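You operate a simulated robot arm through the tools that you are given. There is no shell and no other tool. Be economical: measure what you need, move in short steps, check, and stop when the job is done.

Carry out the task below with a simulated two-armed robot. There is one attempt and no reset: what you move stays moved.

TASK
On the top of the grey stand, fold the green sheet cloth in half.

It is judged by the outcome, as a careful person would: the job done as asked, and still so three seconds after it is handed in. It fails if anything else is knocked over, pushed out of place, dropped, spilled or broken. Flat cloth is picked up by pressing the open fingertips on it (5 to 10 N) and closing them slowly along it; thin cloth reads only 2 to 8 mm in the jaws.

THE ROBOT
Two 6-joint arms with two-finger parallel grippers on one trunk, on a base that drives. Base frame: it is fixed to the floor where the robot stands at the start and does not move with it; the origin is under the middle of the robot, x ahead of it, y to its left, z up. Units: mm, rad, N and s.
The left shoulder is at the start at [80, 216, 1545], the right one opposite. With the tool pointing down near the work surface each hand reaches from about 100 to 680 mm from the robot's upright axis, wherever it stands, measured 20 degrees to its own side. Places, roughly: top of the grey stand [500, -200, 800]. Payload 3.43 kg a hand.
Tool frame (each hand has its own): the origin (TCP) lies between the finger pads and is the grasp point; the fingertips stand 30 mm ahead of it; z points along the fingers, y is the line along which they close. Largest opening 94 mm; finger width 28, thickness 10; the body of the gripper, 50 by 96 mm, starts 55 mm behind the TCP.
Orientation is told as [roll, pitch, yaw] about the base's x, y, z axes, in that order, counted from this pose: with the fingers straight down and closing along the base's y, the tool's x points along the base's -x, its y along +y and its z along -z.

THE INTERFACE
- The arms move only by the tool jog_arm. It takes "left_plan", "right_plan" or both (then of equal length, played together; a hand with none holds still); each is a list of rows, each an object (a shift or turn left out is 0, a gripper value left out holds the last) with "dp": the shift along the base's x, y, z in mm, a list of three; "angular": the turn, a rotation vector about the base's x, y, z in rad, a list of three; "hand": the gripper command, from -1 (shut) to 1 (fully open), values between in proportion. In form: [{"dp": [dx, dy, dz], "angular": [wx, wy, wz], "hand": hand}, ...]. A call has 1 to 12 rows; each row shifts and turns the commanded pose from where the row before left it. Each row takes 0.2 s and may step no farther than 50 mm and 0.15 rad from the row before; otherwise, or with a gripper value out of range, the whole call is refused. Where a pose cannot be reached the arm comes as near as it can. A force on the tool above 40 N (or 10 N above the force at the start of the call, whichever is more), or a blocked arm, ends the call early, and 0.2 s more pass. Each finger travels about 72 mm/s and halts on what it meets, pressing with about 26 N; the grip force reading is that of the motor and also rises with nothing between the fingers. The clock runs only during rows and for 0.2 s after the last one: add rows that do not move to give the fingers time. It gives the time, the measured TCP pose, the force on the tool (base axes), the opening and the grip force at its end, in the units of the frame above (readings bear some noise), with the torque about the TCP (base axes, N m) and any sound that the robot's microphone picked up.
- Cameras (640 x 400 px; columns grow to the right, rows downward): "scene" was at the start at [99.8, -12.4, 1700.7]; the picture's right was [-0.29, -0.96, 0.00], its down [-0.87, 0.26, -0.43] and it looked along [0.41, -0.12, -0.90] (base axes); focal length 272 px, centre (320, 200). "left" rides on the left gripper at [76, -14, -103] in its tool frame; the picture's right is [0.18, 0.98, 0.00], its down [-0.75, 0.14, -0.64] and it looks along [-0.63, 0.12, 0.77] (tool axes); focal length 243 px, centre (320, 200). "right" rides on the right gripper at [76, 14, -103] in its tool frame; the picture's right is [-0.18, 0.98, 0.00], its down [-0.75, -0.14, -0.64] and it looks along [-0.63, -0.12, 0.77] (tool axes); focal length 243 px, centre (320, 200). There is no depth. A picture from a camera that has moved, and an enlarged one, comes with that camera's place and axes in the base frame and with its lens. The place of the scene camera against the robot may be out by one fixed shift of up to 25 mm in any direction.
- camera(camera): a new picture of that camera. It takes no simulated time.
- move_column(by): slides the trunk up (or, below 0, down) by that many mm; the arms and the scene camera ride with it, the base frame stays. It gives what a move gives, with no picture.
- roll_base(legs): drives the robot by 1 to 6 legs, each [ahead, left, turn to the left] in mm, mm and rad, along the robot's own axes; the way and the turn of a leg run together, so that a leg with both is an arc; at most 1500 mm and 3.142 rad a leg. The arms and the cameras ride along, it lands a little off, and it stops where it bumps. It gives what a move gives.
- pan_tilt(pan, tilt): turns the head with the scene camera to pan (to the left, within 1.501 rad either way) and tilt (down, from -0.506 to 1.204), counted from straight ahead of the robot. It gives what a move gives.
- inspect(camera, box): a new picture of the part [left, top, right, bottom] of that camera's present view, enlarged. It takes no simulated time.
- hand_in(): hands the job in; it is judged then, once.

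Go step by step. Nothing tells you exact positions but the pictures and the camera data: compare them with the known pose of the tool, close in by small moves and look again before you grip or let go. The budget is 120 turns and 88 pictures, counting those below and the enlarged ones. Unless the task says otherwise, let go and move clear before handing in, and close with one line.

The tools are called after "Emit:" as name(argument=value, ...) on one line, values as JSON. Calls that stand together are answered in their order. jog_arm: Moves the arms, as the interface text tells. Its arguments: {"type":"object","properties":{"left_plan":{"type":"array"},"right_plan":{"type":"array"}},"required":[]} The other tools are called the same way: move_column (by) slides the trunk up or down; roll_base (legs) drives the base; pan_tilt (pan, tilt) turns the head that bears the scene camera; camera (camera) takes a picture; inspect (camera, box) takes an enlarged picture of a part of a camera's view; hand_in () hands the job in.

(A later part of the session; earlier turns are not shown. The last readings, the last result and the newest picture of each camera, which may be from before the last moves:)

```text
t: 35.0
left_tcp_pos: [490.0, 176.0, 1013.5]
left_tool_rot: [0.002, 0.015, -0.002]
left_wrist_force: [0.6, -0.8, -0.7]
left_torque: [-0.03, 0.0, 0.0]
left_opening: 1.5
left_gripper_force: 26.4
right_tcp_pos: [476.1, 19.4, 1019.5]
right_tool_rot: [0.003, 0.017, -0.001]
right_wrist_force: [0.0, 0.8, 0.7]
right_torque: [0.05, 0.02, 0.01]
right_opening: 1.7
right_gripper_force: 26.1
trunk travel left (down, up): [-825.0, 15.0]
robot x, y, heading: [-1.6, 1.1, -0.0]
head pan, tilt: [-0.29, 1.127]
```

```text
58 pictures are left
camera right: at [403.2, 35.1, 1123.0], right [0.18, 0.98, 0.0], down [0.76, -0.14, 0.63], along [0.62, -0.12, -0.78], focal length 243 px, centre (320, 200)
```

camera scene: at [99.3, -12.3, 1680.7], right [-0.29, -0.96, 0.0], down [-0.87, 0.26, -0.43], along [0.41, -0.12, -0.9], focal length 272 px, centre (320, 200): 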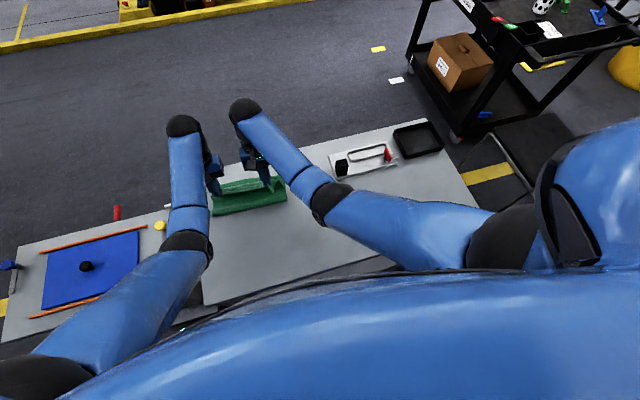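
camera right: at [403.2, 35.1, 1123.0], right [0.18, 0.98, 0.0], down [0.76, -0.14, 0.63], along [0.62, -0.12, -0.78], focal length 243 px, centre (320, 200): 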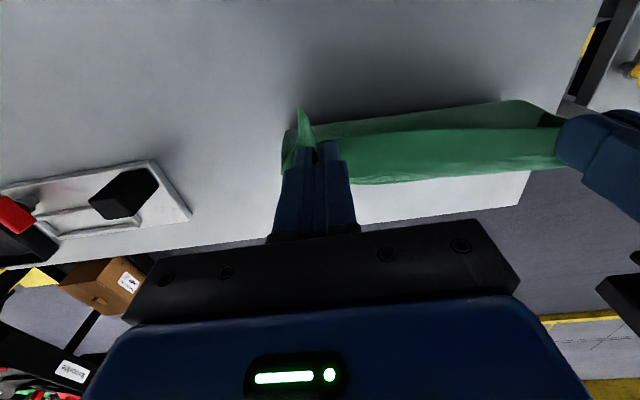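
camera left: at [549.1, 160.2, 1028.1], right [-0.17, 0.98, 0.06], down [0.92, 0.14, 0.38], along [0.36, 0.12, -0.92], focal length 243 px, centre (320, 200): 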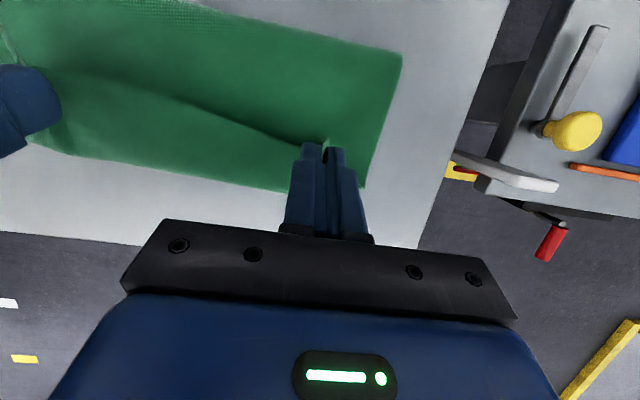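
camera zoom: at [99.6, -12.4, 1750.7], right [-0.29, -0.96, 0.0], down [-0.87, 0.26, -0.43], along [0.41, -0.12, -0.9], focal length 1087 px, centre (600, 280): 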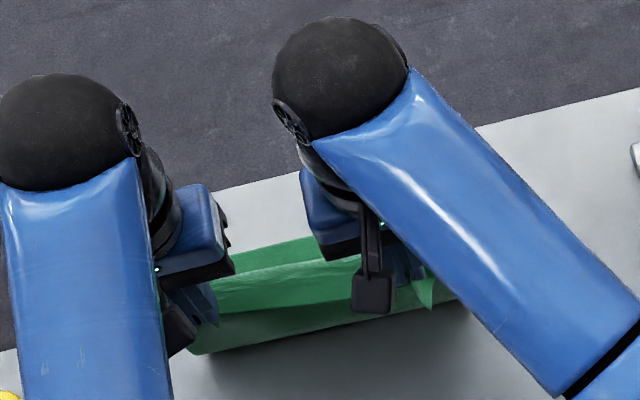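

The far edge hasn't moved (x about 609 mid-edge), but the crease is still at about 506-517. I pull back farther so the crease moves to the middle, then arc over with the layer taut.

Emit:
jog_arm(left_plan=[{"dp": [-15, 0, -4]}, {"dp": [-15, 0, -4]}, {"dp": [-15, 0, -4]}, {"dp": [-15, 0, -4]}, {"dp": [-15, 0, -4]}, {}], right_plan=[{"dp": [-15, 0, -5]}, {"dp": [-15, 0, -5]}, {"dp": [-15, 0, -5]}, {"dp": [-15, 0, -5]}, {"dp": [-15, 0, -5]}, {}])

Emit:
camera(camera="right")

Emit:
inspect(camera="scene", box=[180, 130, 320, 230])

```text
t: 36.4
left_tcp_pos: [413.7, 175.0, 993.3]
left_tool_rot: [0.003, 0.013, -0.001]
left_wrist_force: [0.9, -0.5, -1.0]
left_torque: [0.02, -0.02, 0.01]
left_opening: 1.3
left_gripper_force: 26.8
right_tcp_pos: [401.7, 21.3, 993.9]
right_tool_rot: [0.001, 0.017, 0.001]
right_wrist_force: [-0.6, -0.4, 0.0]
right_torque: [-0.02, -0.01, 0.0]
right_opening: 1.8
right_gripper_force: 25.6
trunk travel left (down, up): [-825.0, 15.0]
robot x, y, heading: [1.0, -3.4, 0.002]
head pan, tilt: [-0.29, 1.127]
```

```text
57 pictures are left
camera right: at [328.3, 36.5, 1097.2], right [0.18, 0.98, 0.0], down [0.77, -0.14, 0.63], along [0.62, -0.12, -0.78], focal length 243 px, centre (320, 200)
```

right: 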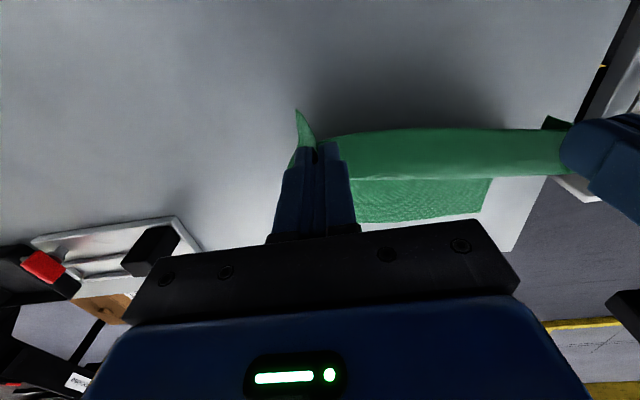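

```text
4.00 times, centred on (250, 180) of scene
camera zoom: at [99.9, -12.4, 1750.7], right [-0.29, -0.96, 0.0], down [-0.87, 0.26, -0.43], along [0.41, -0.12, -0.9], focal length 1087 px, centre (600, 280)
```

zoom: 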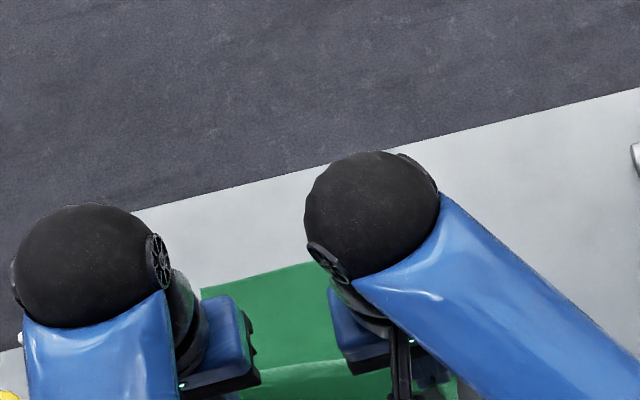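

The layer now hangs taut and the far edge has settled at about x 571-584, so the crease comes out near 440-452. I arc over it at a constant radius of about 120 mm.

Emit:
jog_arm(left_plan=[{"dp": [20, 0, 5]}, {"dp": [20, 0, 1]}, {"dp": [17, 0, -2]}, {"dp": [17, 0, -4]}, {"dp": [16, 0, -5]}, {"dp": [10, 0, -5]}, {"dp": [10, 0, -6], "angular": [0, 0.05, 0]}, {"dp": [10, 0, -7], "angular": [0, 0.05, 0]}, {"dp": [10, 0, -7], "angular": [0, 0.05, 0]}, {}], right_plan=[{"dp": [20, 0, 5]}, {"dp": [20, 0, 1]}, {"dp": [17, 0, -2]}, {"dp": [17, 0, -4]}, {"dp": [16, 0, -5]}, {"dp": [10, 0, -5]}, {"dp": [10, 0, -6], "angular": [0, 0.05, 0]}, {"dp": [10, 0, -7], "angular": [0, 0.05, 0]}, {"dp": [10, 0, -7], "angular": [0, 0.05, 0]}, {}])

Emit:
camera(camera="right")

Emit:
camera(camera="scene")

```text
t: 38.6
left_tcp_pos: [544.9, 177.8, 962.7]
left_tool_rot: [0.0, 0.162, -0.002]
left_wrist_force: [-0.8, -2.0, 0.2]
left_torque: [-0.06, -0.01, -0.04]
left_opening: 1.7
left_gripper_force: 26.3
right_tcp_pos: [531.1, 19.3, 965.2]
right_tool_rot: [0.002, 0.167, -0.001]
right_wrist_force: [1.0, 3.0, -0.1]
right_torque: [0.05, -0.03, 0.04]
right_opening: 1.8
right_gripper_force: 25.4
trunk travel left (down, up): [-825.0, 15.0]
robot x, y, heading: [-1.8, -2.8, -0.0]
head pan, tilt: [-0.29, 1.127]
```

```text
55 pictures are left
camera right: at [474.2, 34.9, 1078.0], right [0.18, 0.98, -0.03], down [0.85, -0.14, 0.51], along [0.49, -0.12, -0.86], focal length 243 px, centre (320, 200)
```

right: 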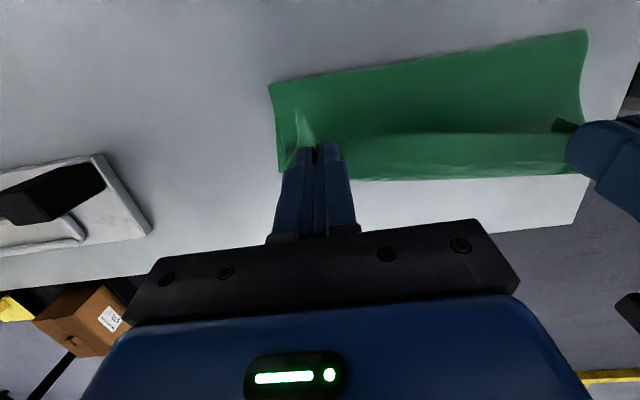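

```text
54 pictures are left
camera scene: at [99.2, -12.4, 1750.7], right [-0.29, -0.96, 0.0], down [-0.87, 0.26, -0.43], along [0.41, -0.12, -0.9], focal length 272 px, centre (320, 200)
```

scene: 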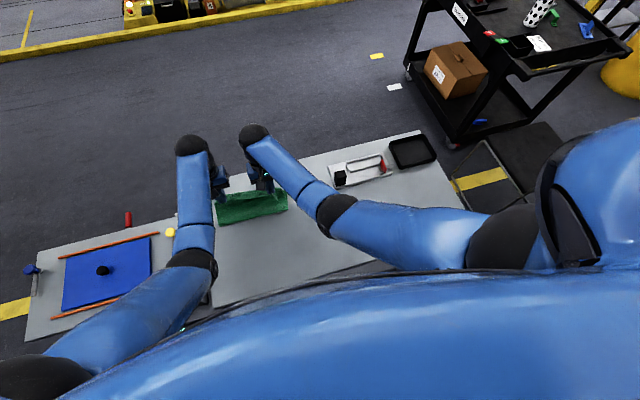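

The crease follows the hands because the layer leaves the jaws pointing forward. More wrist tilt would fix that, so I trade trunk height for arm height to allow a bigger tilt here.

Emit:
jog_arm(left_plan=[{"dp": [3, 0, 15]}, {"dp": [3, 0, 15]}, {"dp": [3, 0, 15]}, {}], right_plan=[{"dp": [3, 0, 15]}, {"dp": [3, 0, 15]}, {"dp": [3, 0, 15]}, {}])

Emit:
move_column(by=-60)

Emit:
jog_arm(left_plan=[{"dp": [4, 0, 15]}, {"dp": [4, 0, 15]}, {"dp": [4, 0, 15]}, {}], right_plan=[{"dp": [4, 0, 15]}, {"dp": [4, 0, 15]}, {"dp": [4, 0, 15]}, {}])

Emit:
move_column(by=-60)

```text
t: 39.6
left_tcp_pos: [554.6, 175.4, 1007.3]
left_tool_rot: [0.0, 0.164, -0.002]
left_wrist_force: [0.1, 0.4, 0.2]
left_torque: [0.03, -0.02, -0.01]
left_opening: 1.8
left_gripper_force: 25.2
right_tcp_pos: [542.1, 20.4, 1008.1]
right_tool_rot: [0.003, 0.169, 0.0]
right_wrist_force: [-0.5, -0.5, -0.5]
right_torque: [-0.04, -0.02, 0.04]
right_opening: 1.8
right_gripper_force: 26.8
trunk travel left (down, up): [-825.0, 15.0]
robot x, y, heading: [3.2, 5.5, -0.002]
head pan, tilt: [-0.29, 1.127]
```

```text
t: 40.6
left_tcp_pos: [554.3, 174.9, 949.5]
left_tool_rot: [0.001, 0.162, -0.002]
left_wrist_force: [0.1, 0.2, 0.0]
left_torque: [-0.01, -0.02, 0.0]
left_opening: 1.5
left_gripper_force: 26.0
right_tcp_pos: [541.5, 19.0, 948.1]
right_tool_rot: [0.002, 0.169, 0.0]
right_wrist_force: [-0.4, 0.0, 0.0]
right_torque: [-0.01, -0.01, 0.0]
right_opening: 1.7
right_gripper_force: 25.8
trunk travel left (down, up): [-765.0, 75.0]
robot x, y, heading: [0.8, -1.6, -0.001]
head pan, tilt: [-0.29, 1.127]
```

```text
t: 41.6
left_tcp_pos: [572.1, 172.7, 985.7]
left_tool_rot: [-0.001, 0.163, -0.002]
left_wrist_force: [0.0, 0.5, 0.6]
left_torque: [0.01, 0.0, -0.03]
left_opening: 1.7
left_gripper_force: 26.0
left hand out of reach, approached as far as the arm can: row 3
right_tcp_pos: [552.7, 21.5, 995.1]
right_tool_rot: [0.001, 0.168, 0.0]
right_wrist_force: [-0.2, -0.3, 0.1]
right_torque: [-0.02, 0.02, -0.01]
right_opening: 1.6
right_gripper_force: 26.3
trunk travel left (down, up): [-765.0, 75.0]
robot x, y, heading: [-0.9, 0.1, 0.002]
head pan, tilt: [-0.29, 1.127]
```

```text
t: 42.6
left_tcp_pos: [572.9, 174.4, 925.4]
left_tool_rot: [0.001, 0.161, -0.003]
left_wrist_force: [-0.1, 0.4, 1.2]
left_torque: [0.03, 0.02, -0.02]
left_opening: 1.8
left_gripper_force: 26.1
right_tcp_pos: [551.7, 20.4, 933.0]
right_tool_rot: [0.001, 0.168, 0.001]
right_wrist_force: [0.1, -0.4, -0.1]
right_torque: [-0.04, -0.01, -0.01]
right_opening: 1.6
right_gripper_force: 26.3
trunk travel left (down, up): [-705.0, 135.0]
robot x, y, heading: [-1.1, 0.6, -0.001]
head pan, tilt: [-0.29, 1.127]
```

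Now I tilt the wrists while keeping the fingertips about where they are.

Emit:
jog_arm(left_plan=[{"dp": [2, 0, -1], "angular": [0, 0.08, 0]}, {"dp": [2, 0, -1], "angular": [0, 0.08, 0]}, {"dp": [2, 0, -1], "angular": [0, 0.08, 0]}, {"dp": [2, 0, -1], "angular": [0, 0.08, 0]}, {"dp": [2, 0, -1], "angular": [0, 0.08, 0]}, {"dp": [2, 0, -1], "angular": [0, 0.08, 0]}, {"dp": [2, 0, -1], "angular": [0, 0.08, 0]}, {"dp": [2, 0, -1], "angular": [0, 0.08, 0]}, {}], right_plan=[{"dp": [3, 0, -1], "angular": [0, 0.08, 0]}, {"dp": [3, 0, -1], "angular": [0, 0.08, 0]}, {"dp": [3, 0, -1], "angular": [0, 0.08, 0]}, {"dp": [3, 0, -1], "angular": [0, 0.08, 0]}, {"dp": [3, 0, -1], "angular": [0, 0.08, 0]}, {"dp": [3, 0, -1], "angular": [0, 0.08, 0]}, {"dp": [3, 0, -1], "angular": [0, 0.08, 0]}, {"dp": [3, 0, -1], "angular": [0, 0.08, 0]}, {}])

Emit:
camera(camera="right")

Emit:
camera(camera="left")

Emit:
inspect(camera="scene", box=[180, 130, 320, 230])

```text
t: 44.6
left_tcp_pos: [546.5, 175.6, 931.1]
left_tool_rot: [-0.009, 0.799, -0.009]
left_wrist_force: [-5.9, -31.3, 4.5]
left_torque: [-0.71, 0.22, 0.64]
left_opening: 2.1
left_gripper_force: 25.7
left hand out of reach, approached as far as the arm can: row 1, 2, 6, 7, 8
right_tcp_pos: [519.6, -1.9, 951.6]
right_tool_rot: [0.008, 0.804, 0.004]
right_wrist_force: [5.3, 30.7, -4.2]
right_torque: [0.62, -0.16, -0.77]
right_opening: 1.5
right_gripper_force: 25.9
right hand out of reach, approached as far as the arm can: row 5, 6, 7, 8
trunk travel left (down, up): [-705.0, 135.0]
robot x, y, heading: [-1.2, -0.8, 0.0]
head pan, tilt: [-0.29, 1.127]
```

```text
53 pictures are left
camera right: at [540.8, 12.4, 1076.4], right [0.13, 0.98, -0.13], down [0.98, -0.14, -0.1], along [-0.11, -0.11, -0.99], focal length 243 px, centre (320, 200)
```

right: 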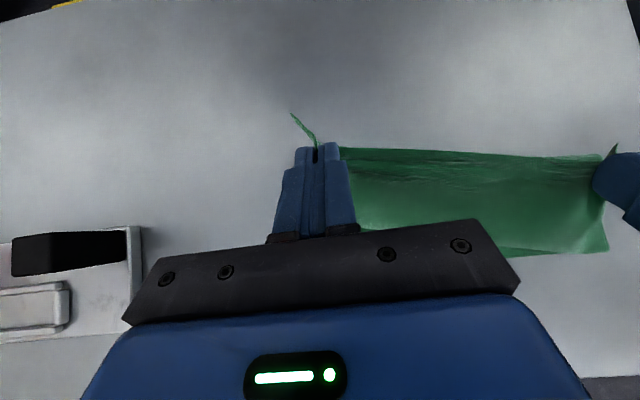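

```text
52 pictures are left
camera left: at [566.1, 161.0, 1058.1], right [-0.13, 0.98, 0.13], down [0.99, 0.14, -0.09], along [-0.11, 0.11, -0.99], focal length 243 px, centre (320, 200)
```

left: 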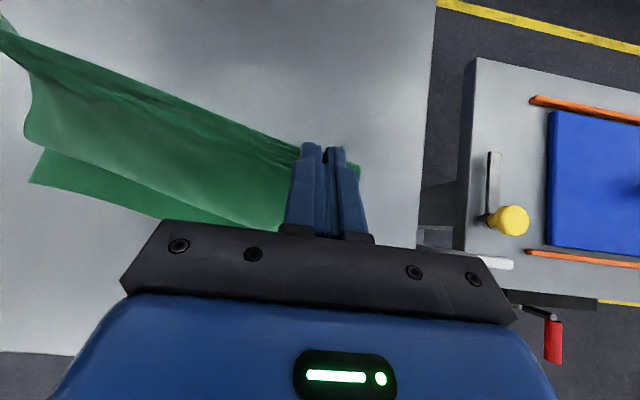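

```text
4.00 times, centred on (250, 180) of scene
camera zoom: at [99.7, -12.7, 1630.7], right [-0.29, -0.96, 0.0], down [-0.87, 0.26, -0.43], along [0.41, -0.12, -0.9], focal length 1087 px, centre (600, 280)
```

zoom: 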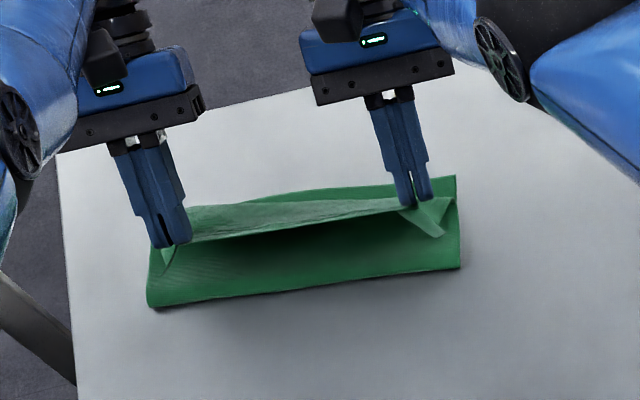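

The tilt was reached, but the hands drifted apart and stretch the cloth with about 31 N. I relieve that first, then trade more trunk height.

Emit:
jog_arm(left_plan=[{"dp": [0, -1, 5]}, {"dp": [0, -1, 10]}, {"dp": [0, -1, 10]}, {"dp": [0, 0, 10]}, {}], right_plan=[{"dp": [0, 8, 0]}, {"dp": [0, 8, 0]}, {"dp": [0, 6, 5]}, {"dp": [0, 2, 5]}, {}])

Emit:
move_column(by=-50)

```text
t: 45.8
left_tcp_pos: [558.2, 173.9, 961.9]
left_tool_rot: [-0.001, 0.804, -0.002]
left_wrist_force: [0.2, 0.7, -0.1]
left_torque: [0.02, 0.0, -0.01]
left_opening: 1.7
left_gripper_force: 26.0
left hand out of reach, approached as far as the arm can: row 2, 3, 4
right_tcp_pos: [514.9, 19.1, 963.6]
right_tool_rot: [0.0, 0.807, 0.0]
right_wrist_force: [0.6, -0.5, 0.8]
right_torque: [-0.01, -0.01, -0.04]
right_opening: 1.5
right_gripper_force: 26.0
right hand out of reach, approached as far as the arm can: row 2
trunk travel left (down, up): [-705.0, 135.0]
robot x, y, heading: [-1.4, 3.2, -0.002]
head pan, tilt: [-0.29, 1.127]
```

```text
t: 46.7
left_tcp_pos: [558.0, 172.6, 912.1]
left_tool_rot: [-0.002, 0.801, -0.004]
left_wrist_force: [0.2, 0.0, -0.3]
left_torque: [0.0, -0.03, -0.01]
left_opening: 1.6
left_gripper_force: 25.8
right_tcp_pos: [515.2, 17.8, 913.7]
right_tool_rot: [0.0, 0.807, -0.001]
right_wrist_force: [0.5, -0.4, 0.0]
right_torque: [0.0, 0.02, 0.01]
right_opening: 1.3
right_gripper_force: 25.8
trunk travel left (down, up): [-655.0, 185.0]
robot x, y, heading: [-1.2, 0.8, 0.006]
head pan, tilt: [-0.29, 1.127]
```

Emit:
jog_arm(left_plan=[{"dp": [4, 0, 0]}, {"dp": [4, 0, 0]}, {"dp": [4, 0, 0]}, {"dp": [4, 0, 0]}, {"dp": [4, 0, 0]}, {}], right_plan=[{"dp": [9, 0, 4]}, {"dp": [9, 0, 4]}, {"dp": [9, 0, 4]}, {"dp": [9, 0, 4]}, {"dp": [9, 0, 4]}, {}])

Emit:
inspect(camera="scene", box=[180, 130, 320, 230])

Emit:
camera(camera="left")

```text
t: 48.1
left_tcp_pos: [562.1, 174.2, 916.9]
left_tool_rot: [-0.001, 0.799, -0.004]
left_wrist_force: [-1.1, -5.6, -0.1]
left_torque: [-0.14, 0.05, 0.07]
left_opening: 1.6
left_gripper_force: 26.0
left hand out of reach, approached as far as the arm can: row 2, 3, 4, 5
right_tcp_pos: [531.0, 9.0, 943.8]
right_tool_rot: [0.002, 0.807, 0.001]
right_wrist_force: [0.8, 7.3, -2.4]
right_torque: [0.13, -0.08, -0.15]
right_opening: 1.1
right_gripper_force: 26.4
right hand out of reach, approached as far as the arm can: row 1, 2, 3, 4, 5
trunk travel left (down, up): [-655.0, 185.0]
robot x, y, heading: [-1.0, 0.5, 0.0]
head pan, tilt: [-0.29, 1.127]
```

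```text
4.00 times, centred on (250, 180) of scene
camera zoom: at [99.9, -12.4, 1580.7], right [-0.29, -0.96, 0.0], down [-0.87, 0.26, -0.43], along [0.41, -0.12, -0.9], focal length 1087 px, centre (600, 280)
```

zoom: 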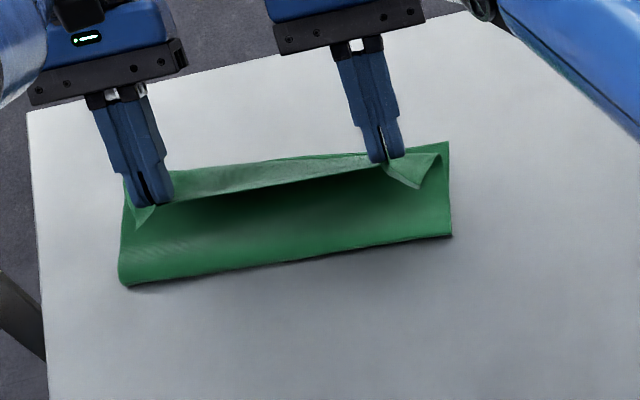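

```text
49 pictures are left
camera left: at [580.4, 159.5, 1043.7], right [-0.13, 0.98, 0.13], down [0.99, 0.14, -0.09], along [-0.11, 0.12, -0.99], focal length 243 px, centre (320, 200)
```

left: 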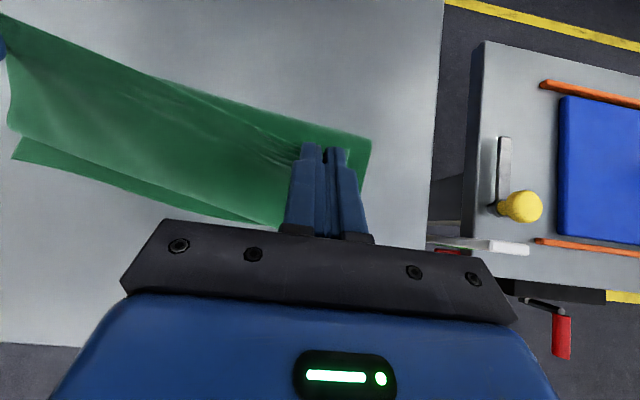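

Arm reach is the limit here. I check with the head tilted fully down whether there is clearance to roll the base a few centimetres forward.

Emit:
pan_tilt(pan=-0.1, tilt=1.2)

Emit:
camera(camera="scene")

```text
t: 48.8
left_tcp_pos: [559.5, 174.2, 917.0]
left_tool_rot: [-0.001, 0.8, -0.004]
left_wrist_force: [-1.3, -6.8, 1.5]
left_torque: [-0.16, 0.06, 0.13]
left_opening: 1.9
left_gripper_force: 25.7
right_tcp_pos: [532.3, 8.7, 945.0]
right_tool_rot: [0.003, 0.806, 0.0]
right_wrist_force: [2.0, 7.3, -1.5]
right_torque: [0.14, -0.07, -0.13]
right_opening: 1.4
right_gripper_force: 25.5
trunk travel left (down, up): [-655.0, 185.0]
robot x, y, heading: [-2.4, -1.1, -0.002]
head pan, tilt: [-0.099, 1.201]
```

```text
48 pictures are left
camera scene: at [97.0, -0.5, 1576.4], right [-0.1, -0.99, 0.0], down [-0.93, 0.09, -0.36], along [0.36, -0.04, -0.93], focal length 272 px, centre (320, 200)
```

scene: 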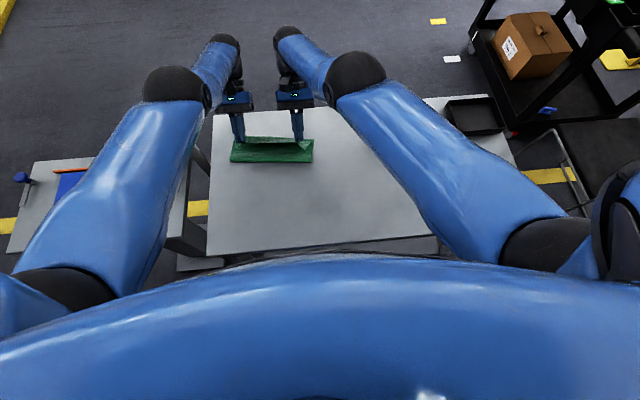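

I can't see clearance for the base, so I leave it where it stands. Instead I'll lay the cloth back flat and regrip the near edge with the jaws closing along x: the layer then leaves the jaws downward, which should make the fold roll over properly. First I undo the tilt and raise the trunk.

Emit:
jog_arm(left_plan=[{"dp": [-3, 0, 0], "angular": [0, -0.08, 0]}, {"dp": [-3, 0, 0], "angular": [0, -0.08, 0]}, {"dp": [-3, 0, 0], "angular": [0, -0.08, 0]}, {"dp": [-3, 0, 0], "angular": [0, -0.08, 0]}, {"dp": [-3, 0, 0], "angular": [0, -0.08, 0]}, {"dp": [-3, 0, 0], "angular": [0, -0.08, 0]}, {"dp": [-3, 0, 0], "angular": [0, -0.08, 0]}, {"dp": [-3, 0, 0], "angular": [0, -0.08, 0]}, {"dp": [-3, 0, 0], "angular": [0, -0.08, 0]}, {"dp": [-3, 0, 0], "angular": [0, -0.08, 0]}, {}], right_plan=[{"dp": [0, 2, 0], "angular": [0, -0.08, 0]}, {"dp": [0, 2, 0], "angular": [0, -0.08, 0]}, {"dp": [0, 2, 0], "angular": [0, -0.08, 0]}, {"dp": [0, 2, 0], "angular": [0, -0.08, 0]}, {"dp": [0, 2, 0], "angular": [0, -0.08, 0]}, {"dp": [0, 0, 0], "angular": [0, -0.08, 0]}, {"dp": [0, 0, 0], "angular": [0, -0.08, 0]}, {"dp": [0, 0, 0], "angular": [0, -0.08, 0]}, {"dp": [0, 0, 0], "angular": [0, -0.08, 0]}, {"dp": [0, 0, 0], "angular": [0, -0.08, 0]}, {}])

Emit:
move_column(by=80)

```text
t: 50.3
left_tcp_pos: [651.6, 167.1, 884.7]
left_tool_rot: [0.001, 0.291, 0.0]
left_wrist_force: [-5.8, -1.5, 30.1]
left_torque: [-0.03, 0.02, 0.02]
left_opening: 1.5
left_gripper_force: 26.2
left hand out of reach, approached as far as the arm can: row 1, 2, 3, 4, 5, 6, 7
right_tcp_pos: [606.9, 51.5, 916.6]
right_tool_rot: [-0.002, 0.305, 0.002]
right_wrist_force: [-0.2, 0.3, -0.3]
right_torque: [0.0, 0.03, 0.02]
right_opening: 1.4
right_gripper_force: 25.9
right hand out of reach, approached as far as the arm can: row 1, 2, 3, 4, 5, 6, 7
trunk travel left (down, up): [-655.0, 185.0]
robot x, y, heading: [-0.1, 1.5, 0.001]
head pan, tilt: [-0.099, 1.201]
stopped in row 7 (left hand): the force on the tool passed its limit at 44 N (the readings are from after the stop); the commanded pose is now the measured one
```

```text
t: 51.5
left_tcp_pos: [652.2, 168.1, 957.4]
left_tool_rot: [0.0, 0.297, -0.003]
left_wrist_force: [0.7, -0.4, -0.7]
left_torque: [0.01, 0.01, -0.03]
left_opening: 1.7
left_gripper_force: 26.5
right_tcp_pos: [608.4, 51.4, 994.7]
right_tool_rot: [0.0, 0.308, 0.001]
right_wrist_force: [0.6, -0.4, -0.3]
right_torque: [0.02, 0.0, -0.04]
right_opening: 1.5
right_gripper_force: 26.2
trunk travel left (down, up): [-735.0, 105.0]
robot x, y, heading: [-1.8, -2.1, 0.004]
head pan, tilt: [-0.099, 1.201]
```

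The left hand pressed on the top briefly as the arm ran out of range, with no harm visible. I raise the trunk more so the arms are in an easy range, then back up with the cloth.

Emit:
move_column(by=60)

Emit:
jog_arm(left_plan=[{"dp": [-20, 1, -5], "angular": [0, -0.05, 0]}, {"dp": [-20, 1, -5], "angular": [0, -0.05, 0]}, {"dp": [-20, 1, -5], "angular": [0, -0.05, 0]}, {"dp": [-20, 1, -5], "angular": [0, -0.05, 0]}, {"dp": [-20, 1, -5], "angular": [0, -0.05, 0]}, {"dp": [-20, 1, -5], "angular": [0, -0.05, 0]}, {"dp": [-20, 1, -5]}, {}], right_plan=[{"dp": [-15, -4, -10], "angular": [0, -0.05, 0]}, {"dp": [-15, -4, -10], "angular": [0, -0.05, 0]}, {"dp": [-15, -4, -10], "angular": [0, -0.05, 0]}, {"dp": [-15, -4, -10], "angular": [0, -0.05, 0]}, {"dp": [-15, -4, -10], "angular": [0, -0.05, 0]}, {"dp": [-15, -4, -10], "angular": [0, -0.05, 0]}, {"dp": [-15, -4, -10]}, {}])

Emit:
camera(camera="scene")

```text
t: 52.5
left_tcp_pos: [652.2, 167.6, 1017.4]
left_tool_rot: [0.001, 0.297, -0.002]
left_wrist_force: [0.4, -0.7, -0.5]
left_torque: [0.02, 0.02, 0.01]
left_opening: 1.9
left_gripper_force: 26.0
right_tcp_pos: [607.6, 50.4, 1054.4]
right_tool_rot: [0.0, 0.31, 0.0]
right_wrist_force: [0.3, 0.6, 0.2]
right_torque: [-0.03, -0.02, -0.05]
right_opening: 1.6
right_gripper_force: 25.9
trunk travel left (down, up): [-795.0, 45.0]
robot x, y, heading: [0.0, 0.9, 0.007]
head pan, tilt: [-0.099, 1.201]
```

```text
t: 54.3
left_tcp_pos: [662.9, 163.4, 908.8]
left_tool_rot: [0.001, 0.001, -0.002]
left_wrist_force: [0.3, 0.2, 0.5]
left_torque: [0.04, 0.03, 0.0]
left_opening: 1.8
left_gripper_force: 26.0
left hand out of reach, approached as far as the arm can: row 1, 2, 3, 4, 5, 6, 7
right_tcp_pos: [604.0, 73.7, 937.1]
right_tool_rot: [0.001, 0.007, -0.001]
right_wrist_force: [-0.7, -0.9, 0.2]
right_torque: [0.02, -0.01, 0.01]
right_opening: 1.8
right_gripper_force: 26.1
right hand out of reach, approached as far as the arm can: row 1, 2, 3, 4, 5, 6, 7
trunk travel left (down, up): [-795.0, 45.0]
robot x, y, heading: [1.1, -1.6, -0.001]
head pan, tilt: [-0.099, 1.201]
```

```text
47 pictures are left
camera scene: at [96.8, -0.5, 1716.4], right [-0.1, -1.0, 0.0], down [-0.93, 0.09, -0.36], along [0.36, -0.04, -0.93], focal length 272 px, centre (320, 200)
```

scene: 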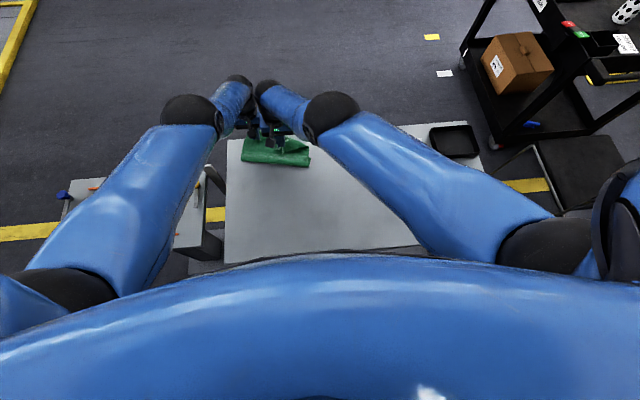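

The arms were sliding along a joint limit. With the tools vertical again and low, I spread the hands back apart and try a gentle retreat.

Emit:
jog_arm(left_plan=[{"dp": [-10, 2, 0]}, {"dp": [-15, 2, 0]}, {"dp": [-15, 2, 0]}, {"dp": [-15, 2, 0]}, {}], right_plan=[{"dp": [-5, -12, 0]}, {"dp": [-5, -14, 0]}, {"dp": [-10, -14, 0]}, {"dp": [-10, -12, 0]}, {}])

Emit:
camera(camera="right")

```text
t: 55.5
left_tcp_pos: [648.2, 166.4, 884.8]
left_tool_rot: [0.0, 0.0, -0.002]
left_wrist_force: [0.0, 0.0, -0.8]
left_torque: [0.03, 0.01, -0.01]
left_opening: 1.7
left_gripper_force: 26.0
left hand out of reach, approached as far as the arm can: row 1, 2, 3, 4
right_tcp_pos: [609.0, 37.4, 915.4]
right_tool_rot: [0.0, 0.01, -0.001]
right_wrist_force: [-0.3, -0.2, -0.7]
right_torque: [-0.02, -0.01, -0.01]
right_opening: 1.4
right_gripper_force: 26.4
right hand out of reach, approached as far as the arm can: row 1, 2, 3, 4
trunk travel left (down, up): [-795.0, 45.0]
robot x, y, heading: [2.8, 2.3, 0.001]
head pan, tilt: [-0.099, 1.201]
```

```text
46 pictures are left
camera right: at [535.3, 52.8, 1017.9], right [0.18, 0.98, 0.0], down [0.76, -0.14, 0.63], along [0.62, -0.12, -0.77], focal length 243 px, centre (320, 200)
```

right: 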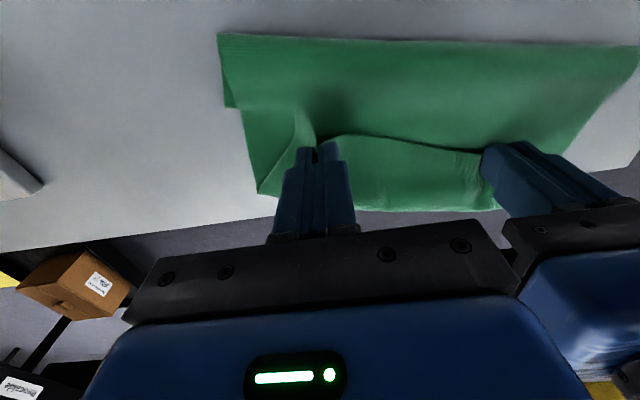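

Emit:
jog_arm(left_plan=[{"dp": [0, 0, 10]}, {"dp": [0, 0, 10]}, {"dp": [0, 0, 10]}, {}], right_plan=[{"dp": [0, -5, 10]}, {"dp": [0, -5, 10]}, {"dp": [0, -5, 10]}, {}])

```text
t: 56.5
left_tcp_pos: [661.0, 165.1, 906.8]
left_tool_rot: [0.0, -0.001, -0.002]
left_wrist_force: [-0.7, -0.2, -1.0]
left_torque: [0.01, 0.02, 0.01]
left_opening: 1.6
left_gripper_force: 26.2
left hand out of reach, approached as far as the arm can: row 1, 2, 3
right_tcp_pos: [625.7, 33.3, 935.9]
right_tool_rot: [-0.001, 0.011, -0.001]
right_wrist_force: [0.6, -0.4, -0.3]
right_torque: [-0.01, 0.0, 0.01]
right_opening: 1.4
right_gripper_force: 25.6
right hand out of reach, approached as far as the arm can: row 1, 2, 3
trunk travel left (down, up): [-795.0, 45.0]
robot x, y, heading: [1.7, -2.7, -0.0]
head pan, tilt: [-0.099, 1.201]
```

Emit:
jog_arm(left_plan=[{"dp": [-3, 0, 0], "angular": [0, -0.1, 0]}, {"dp": [-3, 0, 0], "angular": [0, -0.1, 0]}, {}], right_plan=[{"dp": [-3, 0, 0], "angular": [0, 0, 0.1]}, {"dp": [-3, 0, 0], "angular": [0, 0, 0.1]}, {}])

```text
t: 57.3
left_tcp_pos: [687.2, 161.2, 886.6]
left_tool_rot: [-0.001, -0.201, -0.003]
left_wrist_force: [-0.1, -0.9, 0.0]
left_torque: [-0.03, 0.01, 0.02]
left_opening: 1.4
left_gripper_force: 26.1
left hand out of reach, approached as far as the arm can: row 1, 2
right_tcp_pos: [621.3, 34.0, 934.0]
right_tool_rot: [0.0, 0.011, 0.203]
right_wrist_force: [0.3, 0.6, -0.2]
right_torque: [0.03, -0.01, -0.06]
right_opening: 1.7
right_gripper_force: 26.2
right hand out of reach, approached as far as the arm can: row 2
trunk travel left (down, up): [-795.0, 45.0]
robot x, y, heading: [0.2, -0.0, -0.0]
head pan, tilt: [-0.099, 1.201]
```

Emit:
move_column(by=44)

Emit:
jog_arm(left_plan=[{"dp": [0, 0, 0], "angular": [0, 0.1, 0]}, {"dp": [0, 0, 0], "angular": [0, 0.1, 0]}, {"dp": [0, 0, -10]}, {"dp": [0, 0, -10]}, {}], right_plan=[{"angular": [0, 0, -0.1]}, {"angular": [0, 0, -0.1]}, {"dp": [0, 0, -20]}, {"dp": [0, 0, -20]}, {}])

Emit:
camera(camera="scene")

```text
t: 58.2
left_tcp_pos: [686.4, 160.5, 929.7]
left_tool_rot: [-0.001, -0.2, -0.003]
left_wrist_force: [0.7, -1.2, 0.2]
left_torque: [0.0, 0.02, -0.01]
left_opening: 1.8
left_gripper_force: 25.6
right_tcp_pos: [622.2, 33.1, 977.2]
right_tool_rot: [0.0, 0.009, 0.2]
right_wrist_force: [0.6, 0.4, 0.0]
right_torque: [0.02, -0.03, 0.01]
right_opening: 1.6
right_gripper_force: 26.1
trunk travel left (down, up): [-839.0, 1.0]
robot x, y, heading: [-0.5, 0.1, 0.002]
head pan, tilt: [-0.099, 1.201]
```

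```text
t: 59.4
left_tcp_pos: [650.7, 164.0, 932.5]
left_tool_rot: [0.0, 0.0, -0.001]
left_wrist_force: [-0.6, 0.5, 0.1]
left_torque: [0.02, 0.02, 0.01]
left_opening: 1.7
left_gripper_force: 25.9
left hand out of reach, approached as far as the arm can: row 1, 2, 3, 4
right_tcp_pos: [607.9, 25.3, 947.3]
right_tool_rot: [0.0, 0.011, 0.0]
right_wrist_force: [-0.5, 0.0, -0.6]
right_torque: [0.0, 0.01, -0.02]
right_opening: 1.7
right_gripper_force: 25.7
right hand out of reach, approached as far as the arm can: row 3, 4
trunk travel left (down, up): [-839.0, 1.0]
robot x, y, heading: [-1.2, 4.4, -0.001]
head pan, tilt: [-0.099, 1.201]
```

```text
45 pictures are left
camera scene: at [96.6, -0.3, 1760.4], right [-0.1, -1.0, 0.0], down [-0.93, 0.09, -0.36], along [0.36, -0.04, -0.93], focal length 272 px, centre (320, 200)
```

scene: 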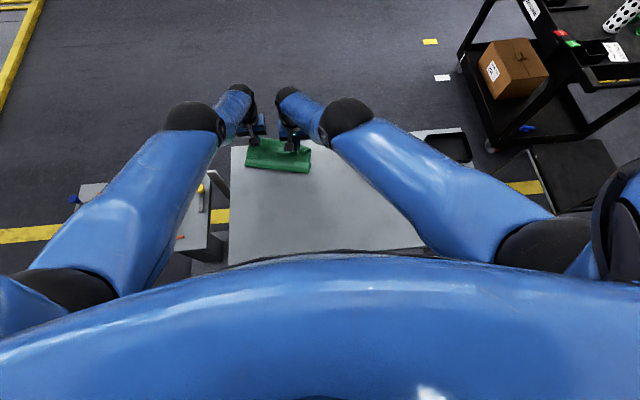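

The arms look fully stretched and stuck in a straight-elbow pose, so I command a move straight toward the shoulders to let the elbows bend.

Emit:
jog_arm(left_plan=[{"dp": [-41, 3.5, 25]}, {"dp": [-41, 3.5, 25]}, {}], right_plan=[{"dp": [-37, -17, 24]}, {"dp": [-37, -17, 24]}, {}])

```text
t: 60.2
left_tcp_pos: [651.1, 165.5, 932.2]
left_tool_rot: [0.001, -0.001, -0.002]
left_wrist_force: [0.2, 0.4, 0.7]
left_torque: [-0.05, 0.0, 0.0]
left_opening: 1.7
left_gripper_force: 26.0
left hand out of reach, approached as far as the arm can: row 1, 2
right_tcp_pos: [608.1, 26.2, 947.7]
right_tool_rot: [0.001, 0.01, 0.0]
right_wrist_force: [-0.2, -0.4, -0.1]
right_torque: [0.03, 0.01, 0.02]
right_opening: 1.6
right_gripper_force: 25.8
right hand out of reach, approached as far as the arm can: row 1, 2
trunk travel left (down, up): [-839.0, 1.0]
robot x, y, heading: [1.3, 0.4, 0.001]
head pan, tilt: [-0.099, 1.201]
```

Moving straight inward did nothing, which confirms a straight-elbow singular pose. I try moving along the arc with a slight inward bias, so the elbow joints take part and unbend.

Emit:
jog_arm(left_plan=[{"dp": [10, 1, 35]}, {"dp": [5, 1, 38]}, {}], right_plan=[{"dp": [9, 3, 35]}, {"dp": [4, 1, 38]}, {}])

```text
t: 61.0
left_tcp_pos: [685.4, 164.1, 993.8]
left_tool_rot: [0.0, 0.002, -0.001]
left_wrist_force: [0.0, 0.5, -0.9]
left_torque: [0.02, 0.01, -0.03]
left_opening: 1.9
left_gripper_force: 25.9
left hand out of reach, approached as far as the arm can: row 1, 2
right_tcp_pos: [638.4, 38.3, 1009.8]
right_tool_rot: [-0.002, 0.013, 0.001]
right_wrist_force: [0.3, 0.2, -0.4]
right_torque: [-0.03, 0.02, 0.01]
right_opening: 1.7
right_gripper_force: 26.0
right hand out of reach, approached as far as the arm can: row 1, 2
trunk travel left (down, up): [-839.0, 1.0]
robot x, y, heading: [0.4, -2.4, 0.003]
head pan, tilt: [-0.099, 1.201]
```

Emit:
jog_arm(left_plan=[{"dp": [-26, 0, -28]}, {"dp": [-26, 0, -28]}, {}], right_plan=[{"dp": [-24, -6, -28]}, {"dp": [-24, -6, -28]}, {}])

```text
t: 61.8
left_tcp_pos: [647.3, 163.1, 931.1]
left_tool_rot: [0.0, 0.0, -0.002]
left_wrist_force: [0.1, 1.1, -0.2]
left_torque: [0.04, 0.03, 0.0]
left_opening: 1.7
left_gripper_force: 26.1
left hand out of reach, approached as far as the arm can: row 1, 2
right_tcp_pos: [602.0, 32.3, 946.5]
right_tool_rot: [-0.002, 0.013, -0.002]
right_wrist_force: [0.4, 0.0, -0.5]
right_torque: [-0.01, 0.02, 0.04]
right_opening: 1.5
right_gripper_force: 25.7
right hand out of reach, approached as far as the arm can: row 1, 2
trunk travel left (down, up): [-839.0, 1.0]
robot x, y, heading: [-1.9, -0.1, 0.002]
head pan, tilt: [-0.099, 1.201]
```

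Emit:
jog_arm(left_plan=[{"dp": [-41, 3, 20]}, {"dp": [-30, 0, -25]}, {"dp": [-41, 3, 20]}, {}], right_plan=[{"dp": [-37, -17, 20]}, {"dp": [-28, -8, -25]}, {"dp": [-37, -17, 20]}, {}])

```text
t: 62.8
left_tcp_pos: [619.3, 163.7, 887.5]
left_tool_rot: [0.002, -0.001, -0.001]
left_wrist_force: [-0.2, 0.3, -1.0]
left_torque: [0.01, 0.04, 0.01]
left_opening: 1.8
left_gripper_force: 26.5
left hand out of reach, approached as far as the arm can: row 1, 2, 3
right_tcp_pos: [578.6, 26.5, 909.7]
right_tool_rot: [0.001, 0.012, 0.0]
right_wrist_force: [0.5, -0.1, 0.3]
right_torque: [0.0, 0.01, 0.0]
right_opening: 1.7
right_gripper_force: 26.1
right hand out of reach, approached as far as the arm can: row 1, 2, 3
trunk travel left (down, up): [-839.0, 1.0]
robot x, y, heading: [1.9, -0.9, 0.0]
head pan, tilt: [-0.099, 1.201]
```

Still sliding on the same sphere. A rotation about the wrist should force the elbows to move, so I tilt while moving the TCPs back accordingly, with a small inward bias.

Emit:
jog_arm(left_plan=[{"dp": [-43, 0, 6], "angular": [0, 0.12, 0]}, {"dp": [-43, 0, 8], "angular": [0, 0.12, 0]}, {"dp": [-43, 0, 10], "angular": [0, 0.12, 0]}, {}], right_plan=[{"dp": [-42, -4, 6], "angular": [0, 0.12, 0]}, {"dp": [-42, -4, 8], "angular": [0, 0.12, 0]}, {"dp": [-42, -4, 10], "angular": [0, 0.12, 0]}, {}])

```text
t: 63.8
left_tcp_pos: [531.1, 159.8, 884.3]
left_tool_rot: [0.0, 0.362, -0.001]
left_wrist_force: [2.0, 0.1, 18.4]
left_torque: [-0.01, -0.1, -0.02]
left_opening: 1.7
left_gripper_force: 26.1
left hand out of reach, approached as far as the arm can: row 1, 2, 3
right_tcp_pos: [488.0, 31.9, 906.4]
right_tool_rot: [0.0, 0.373, 0.002]
right_wrist_force: [0.7, 0.1, 0.1]
right_torque: [-0.01, -0.02, 0.03]
right_opening: 1.9
right_gripper_force: 26.1
right hand out of reach, approached as far as the arm can: row 1, 2, 3
trunk travel left (down, up): [-839.0, 1.0]
robot x, y, heading: [-3.2, -0.9, -0.002]
head pan, tilt: [-0.099, 1.201]
```

Perhaps the elbows have passed slightly beyond straight. I try the reverse of how they got there: lift along the arc, stretch outward while untilting so the elbows pass back through straight, then pull inward.

Emit:
jog_arm(left_plan=[{"dp": [20, 0, 38]}, {"dp": [20, 0, 38]}, {"dp": [46, 0, -6], "angular": [0, -0.12, 0]}, {"dp": [46, 0, -6], "angular": [0, -0.12, 0]}, {"dp": [46, 0, -6], "angular": [0, -0.12, 0]}, {"dp": [-34, 2, 21]}, {"dp": [-34, 2, 21]}, {"dp": [-34, 2, 21]}, {}], right_plan=[{"dp": [20, 0, 38]}, {"dp": [20, 0, 38]}, {"dp": [44, 6, -6], "angular": [0, -0.12, 0]}, {"dp": [44, 6, -6], "angular": [0, -0.12, 0]}, {"dp": [44, 6, -6], "angular": [0, -0.12, 0]}, {"dp": [-31, -12, 20]}, {"dp": [-31, -12, 20]}, {"dp": [-31, -12, 20]}, {}])

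```text
t: 65.5
left_tcp_pos: [663.1, 153.1, 963.8]
left_tool_rot: [-0.011, 0.014, -0.009]
left_wrist_force: [-16.1, -20.7, 10.1]
left_torque: [-0.74, 0.53, -0.17]
left_opening: 1.6
left_gripper_force: 25.6
left hand out of reach, approached as far as the arm can: row 1, 2, 3, 4, 5, 6, 7, 8
right_tcp_pos: [562.8, 12.0, 1026.8]
right_tool_rot: [0.019, -0.011, 0.006]
right_wrist_force: [15.5, 20.1, -10.2]
right_torque: [0.61, -0.52, -0.08]
right_opening: 0.2
right_gripper_force: 26.1
right hand out of reach, approached as far as the arm can: row 1, 3, 4, 5
trunk travel left (down, up): [-839.0, 1.0]
robot x, y, heading: [-1.3, 2.8, 0.005]
head pan, tilt: [-0.099, 1.201]
stopped in row 8 (left hand): the force on the tool passed its limit at 52 N (the readings are from after the stop); the commanded pose is now the measured one
```

The right arm is free again; the left isn't yet, and the cloth is stretched between the hands. I relieve that and repeat the trick on the left, with the right following along.

Emit:
jog_arm(left_plan=[{}, {"dp": [-29, 0, 4], "angular": [0, 0.12, 0]}, {"dp": [-29, 0, 4], "angular": [0, 0.12, 0]}, {"dp": [-29, 0, 4], "angular": [0, 0.12, 0]}, {"dp": [49, 0, -8], "angular": [0, -0.12, 0]}, {"dp": [49, 0, -8], "angular": [0, -0.12, 0]}, {"dp": [49, 0, -8], "angular": [0, -0.12, 0]}, {"dp": [-34, 2, 21]}, {"dp": [-34, 2, 21]}, {"dp": [-34, 2, 21]}, {}], right_plan=[{"dp": [35, 14, -20]}, {"dp": [-10, 0, -5]}, {"dp": [-29, 0, 0]}, {"dp": [-29, 0, 0]}, {"dp": [29, 0, 0]}, {"dp": [29, 0, 0]}, {"dp": [20, 0, 0]}, {"dp": [-20, 0, 5]}, {"dp": [-34, 0, 10]}, {"dp": [-34, 0, 10]}, {}])

```text
t: 67.9
left_tcp_pos: [575.3, 165.9, 1037.7]
left_tool_rot: [-0.007, 0.014, -0.003]
left_wrist_force: [0.6, -1.2, 0.2]
left_torque: [0.03, 0.01, -0.02]
left_opening: 2.0
left_gripper_force: 26.1
left hand out of reach, approached as far as the arm can: row 2, 3, 5, 6, 7
right_tcp_pos: [518.7, 24.9, 1024.2]
right_tool_rot: [0.011, -0.002, 0.004]
right_wrist_force: [-0.4, -0.2, 0.5]
right_torque: [-0.01, -0.01, 0.0]
right_opening: 0.3
right_gripper_force: 25.8
trunk travel left (down, up): [-839.0, 1.0]
robot x, y, heading: [-0.8, 1.8, -0.001]
head pan, tilt: [-0.099, 1.201]
```

Both arms are free again. I look at the cloth.

Emit:
camera(camera="right")

Emit:
camera(camera="left")

Emit:
camera(camera="scene")

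```text
44 pictures are left
camera right: at [442.7, 39.1, 1125.9], right [0.18, 0.98, 0.01], down [0.75, -0.14, 0.64], along [0.63, -0.11, -0.77], focal length 243 px, centre (320, 200)
```

right: 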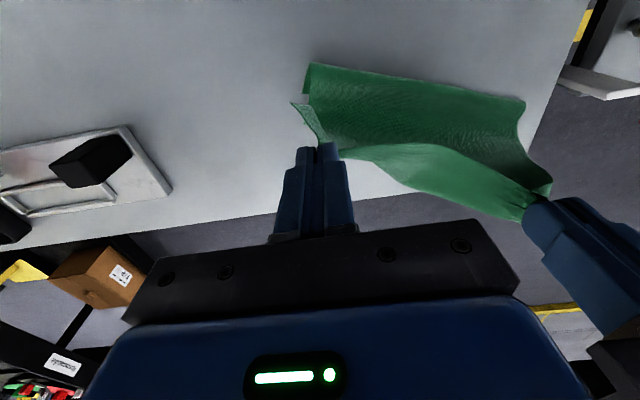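

```text
43 pictures are left
camera left: at [499.7, 151.5, 1141.8], right [-0.18, 0.98, 0.0], down [0.76, 0.14, 0.63], along [0.62, 0.11, -0.78], focal length 243 px, centre (320, 200)
```

left: 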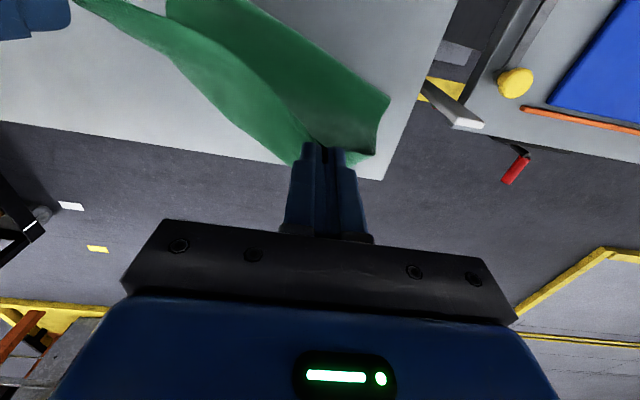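

```text
42 pictures are left
camera scene: at [98.0, 0.0, 1760.3], right [-0.1, -1.0, 0.0], down [-0.93, 0.09, -0.36], along [0.36, -0.04, -0.93], focal length 272 px, centre (320, 200)
```

scene: 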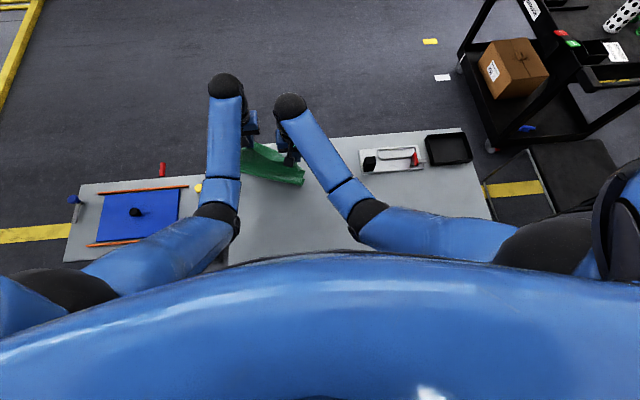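

The cloth is still held by both hands. I retreat toward the robot while descending, to draw the cloth out flat.

Emit:
jog_arm(left_plan=[{"dp": [-18, 0, -10]}, {"dp": [-18, 0, -10]}, {"dp": [-18, 0, -10]}, {"dp": [-18, 0, -8]}, {"dp": [-18, 0, -8]}, {"dp": [-18, 0, -6]}, {"dp": [-18, 0, -6]}, {"dp": [-18, 0, -6]}, {"dp": [-18, 0, -6]}, {}], right_plan=[{"dp": [-13, 0, -8]}, {"dp": [-13, 0, -8]}, {"dp": [-13, 0, -8]}, {"dp": [-13, 0, -8]}, {"dp": [-13, 0, -6]}, {"dp": [-13, 0, -6]}, {"dp": [-13, 0, -6]}, {"dp": [-13, 0, -6]}, {"dp": [-13, 0, -6]}, {}])

Emit:
camera(camera="right")

Emit:
camera(camera="left")

```text
t: 70.1
left_tcp_pos: [410.2, 165.4, 966.0]
left_tool_rot: [-0.008, 0.012, -0.003]
left_wrist_force: [0.1, -0.7, 0.2]
left_torque: [0.01, -0.01, -0.04]
left_opening: 1.6
left_gripper_force: 25.9
right_tcp_pos: [403.4, 26.3, 963.1]
right_tool_rot: [0.01, 0.0, 0.004]
right_wrist_force: [0.0, 0.0, 0.6]
right_torque: [0.03, -0.02, -0.04]
right_opening: 0.4
right_gripper_force: 26.0
trunk travel left (down, up): [-839.0, 1.0]
robot x, y, heading: [-3.1, 1.2, -0.001]
head pan, tilt: [-0.099, 1.201]
```

```text
41 pictures are left
camera right: at [327.4, 40.4, 1064.2], right [0.18, 0.98, 0.01], down [0.75, -0.15, 0.64], along [0.63, -0.11, -0.77], focal length 243 px, centre (320, 200)
```

right: 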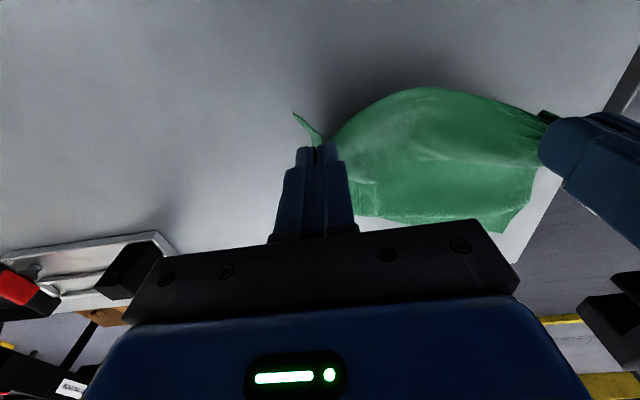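

```text
40 pictures are left
camera left: at [334.3, 151.4, 1070.5], right [-0.18, 0.98, 0.0], down [0.76, 0.14, 0.63], along [0.62, 0.11, -0.77], focal length 243 px, centre (320, 200)
```

left: 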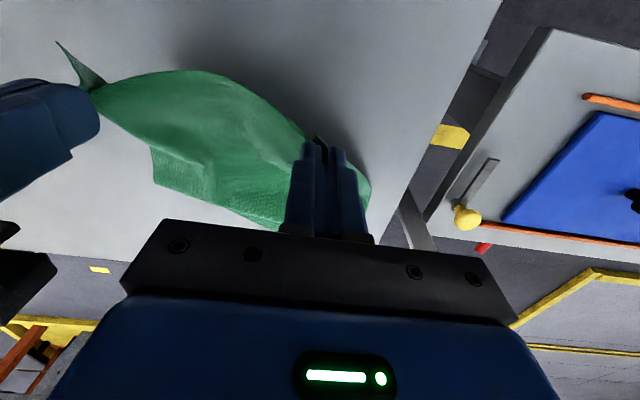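

Emit:
jog_arm(left_plan=[{"dp": [-8, 2, -10]}, {"dp": [-10, 2, -10]}, {"dp": [-12, 2, -10]}, {"dp": [-12, 2, -10]}, {"dp": [-14, 2, -10]}, {"dp": [-14, 0, -10]}, {"dp": [-14, 0, -8]}, {"dp": [-12, 0, -6]}, {}], right_plan=[{"dp": [-8, -2, -10]}, {"dp": [-10, -2, -10]}, {"dp": [-12, -2, -10]}, {"dp": [-12, -2, -10]}, {"dp": [-14, -2, -10]}, {"dp": [-14, 0, -10]}, {"dp": [-14, 0, -8]}, {"dp": [-12, 0, -4]}, {}])

Emit:
camera(camera="right")

Emit:
camera(camera="scene")

```text
t: 72.1
left_tcp_pos: [312.8, 175.1, 894.3]
left_tool_rot: [-0.007, 0.009, -0.006]
left_wrist_force: [0.9, -0.2, 0.8]
left_torque: [0.04, 0.04, -0.01]
left_opening: 1.8
left_gripper_force: 25.5
right_tcp_pos: [307.5, 13.7, 889.3]
right_tool_rot: [0.011, -0.003, 0.003]
right_wrist_force: [-1.0, 0.0, 0.2]
right_torque: [0.02, 0.04, 0.01]
right_opening: 0.6
right_gripper_force: 25.8
trunk travel left (down, up): [-839.0, 1.0]
robot x, y, heading: [-3.2, -1.3, -0.002]
head pan, tilt: [-0.099, 1.201]
```

```text
39 pictures are left
camera right: at [231.1, 28.6, 991.2], right [0.18, 0.98, 0.01], down [0.75, -0.15, 0.64], along [0.63, -0.11, -0.77], focal length 243 px, centre (320, 200)
```

right: 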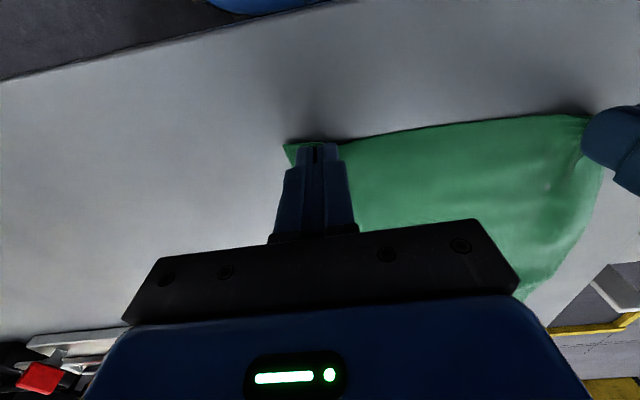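

```text
38 pictures are left
camera scene: at [96.7, -0.4, 1760.4], right [-0.1, -1.0, 0.0], down [-0.93, 0.09, -0.36], along [0.36, -0.04, -0.93], focal length 272 px, centre (320, 200)
```

scene: 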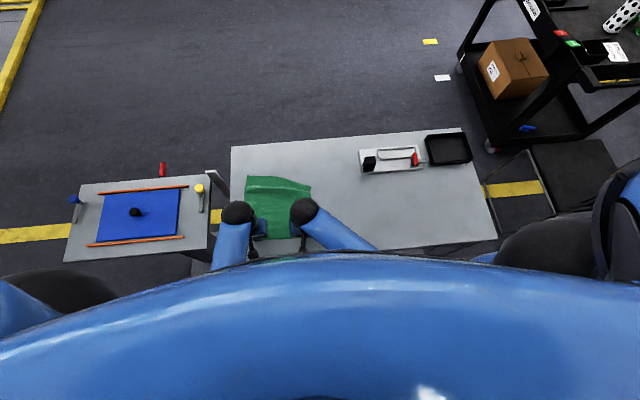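

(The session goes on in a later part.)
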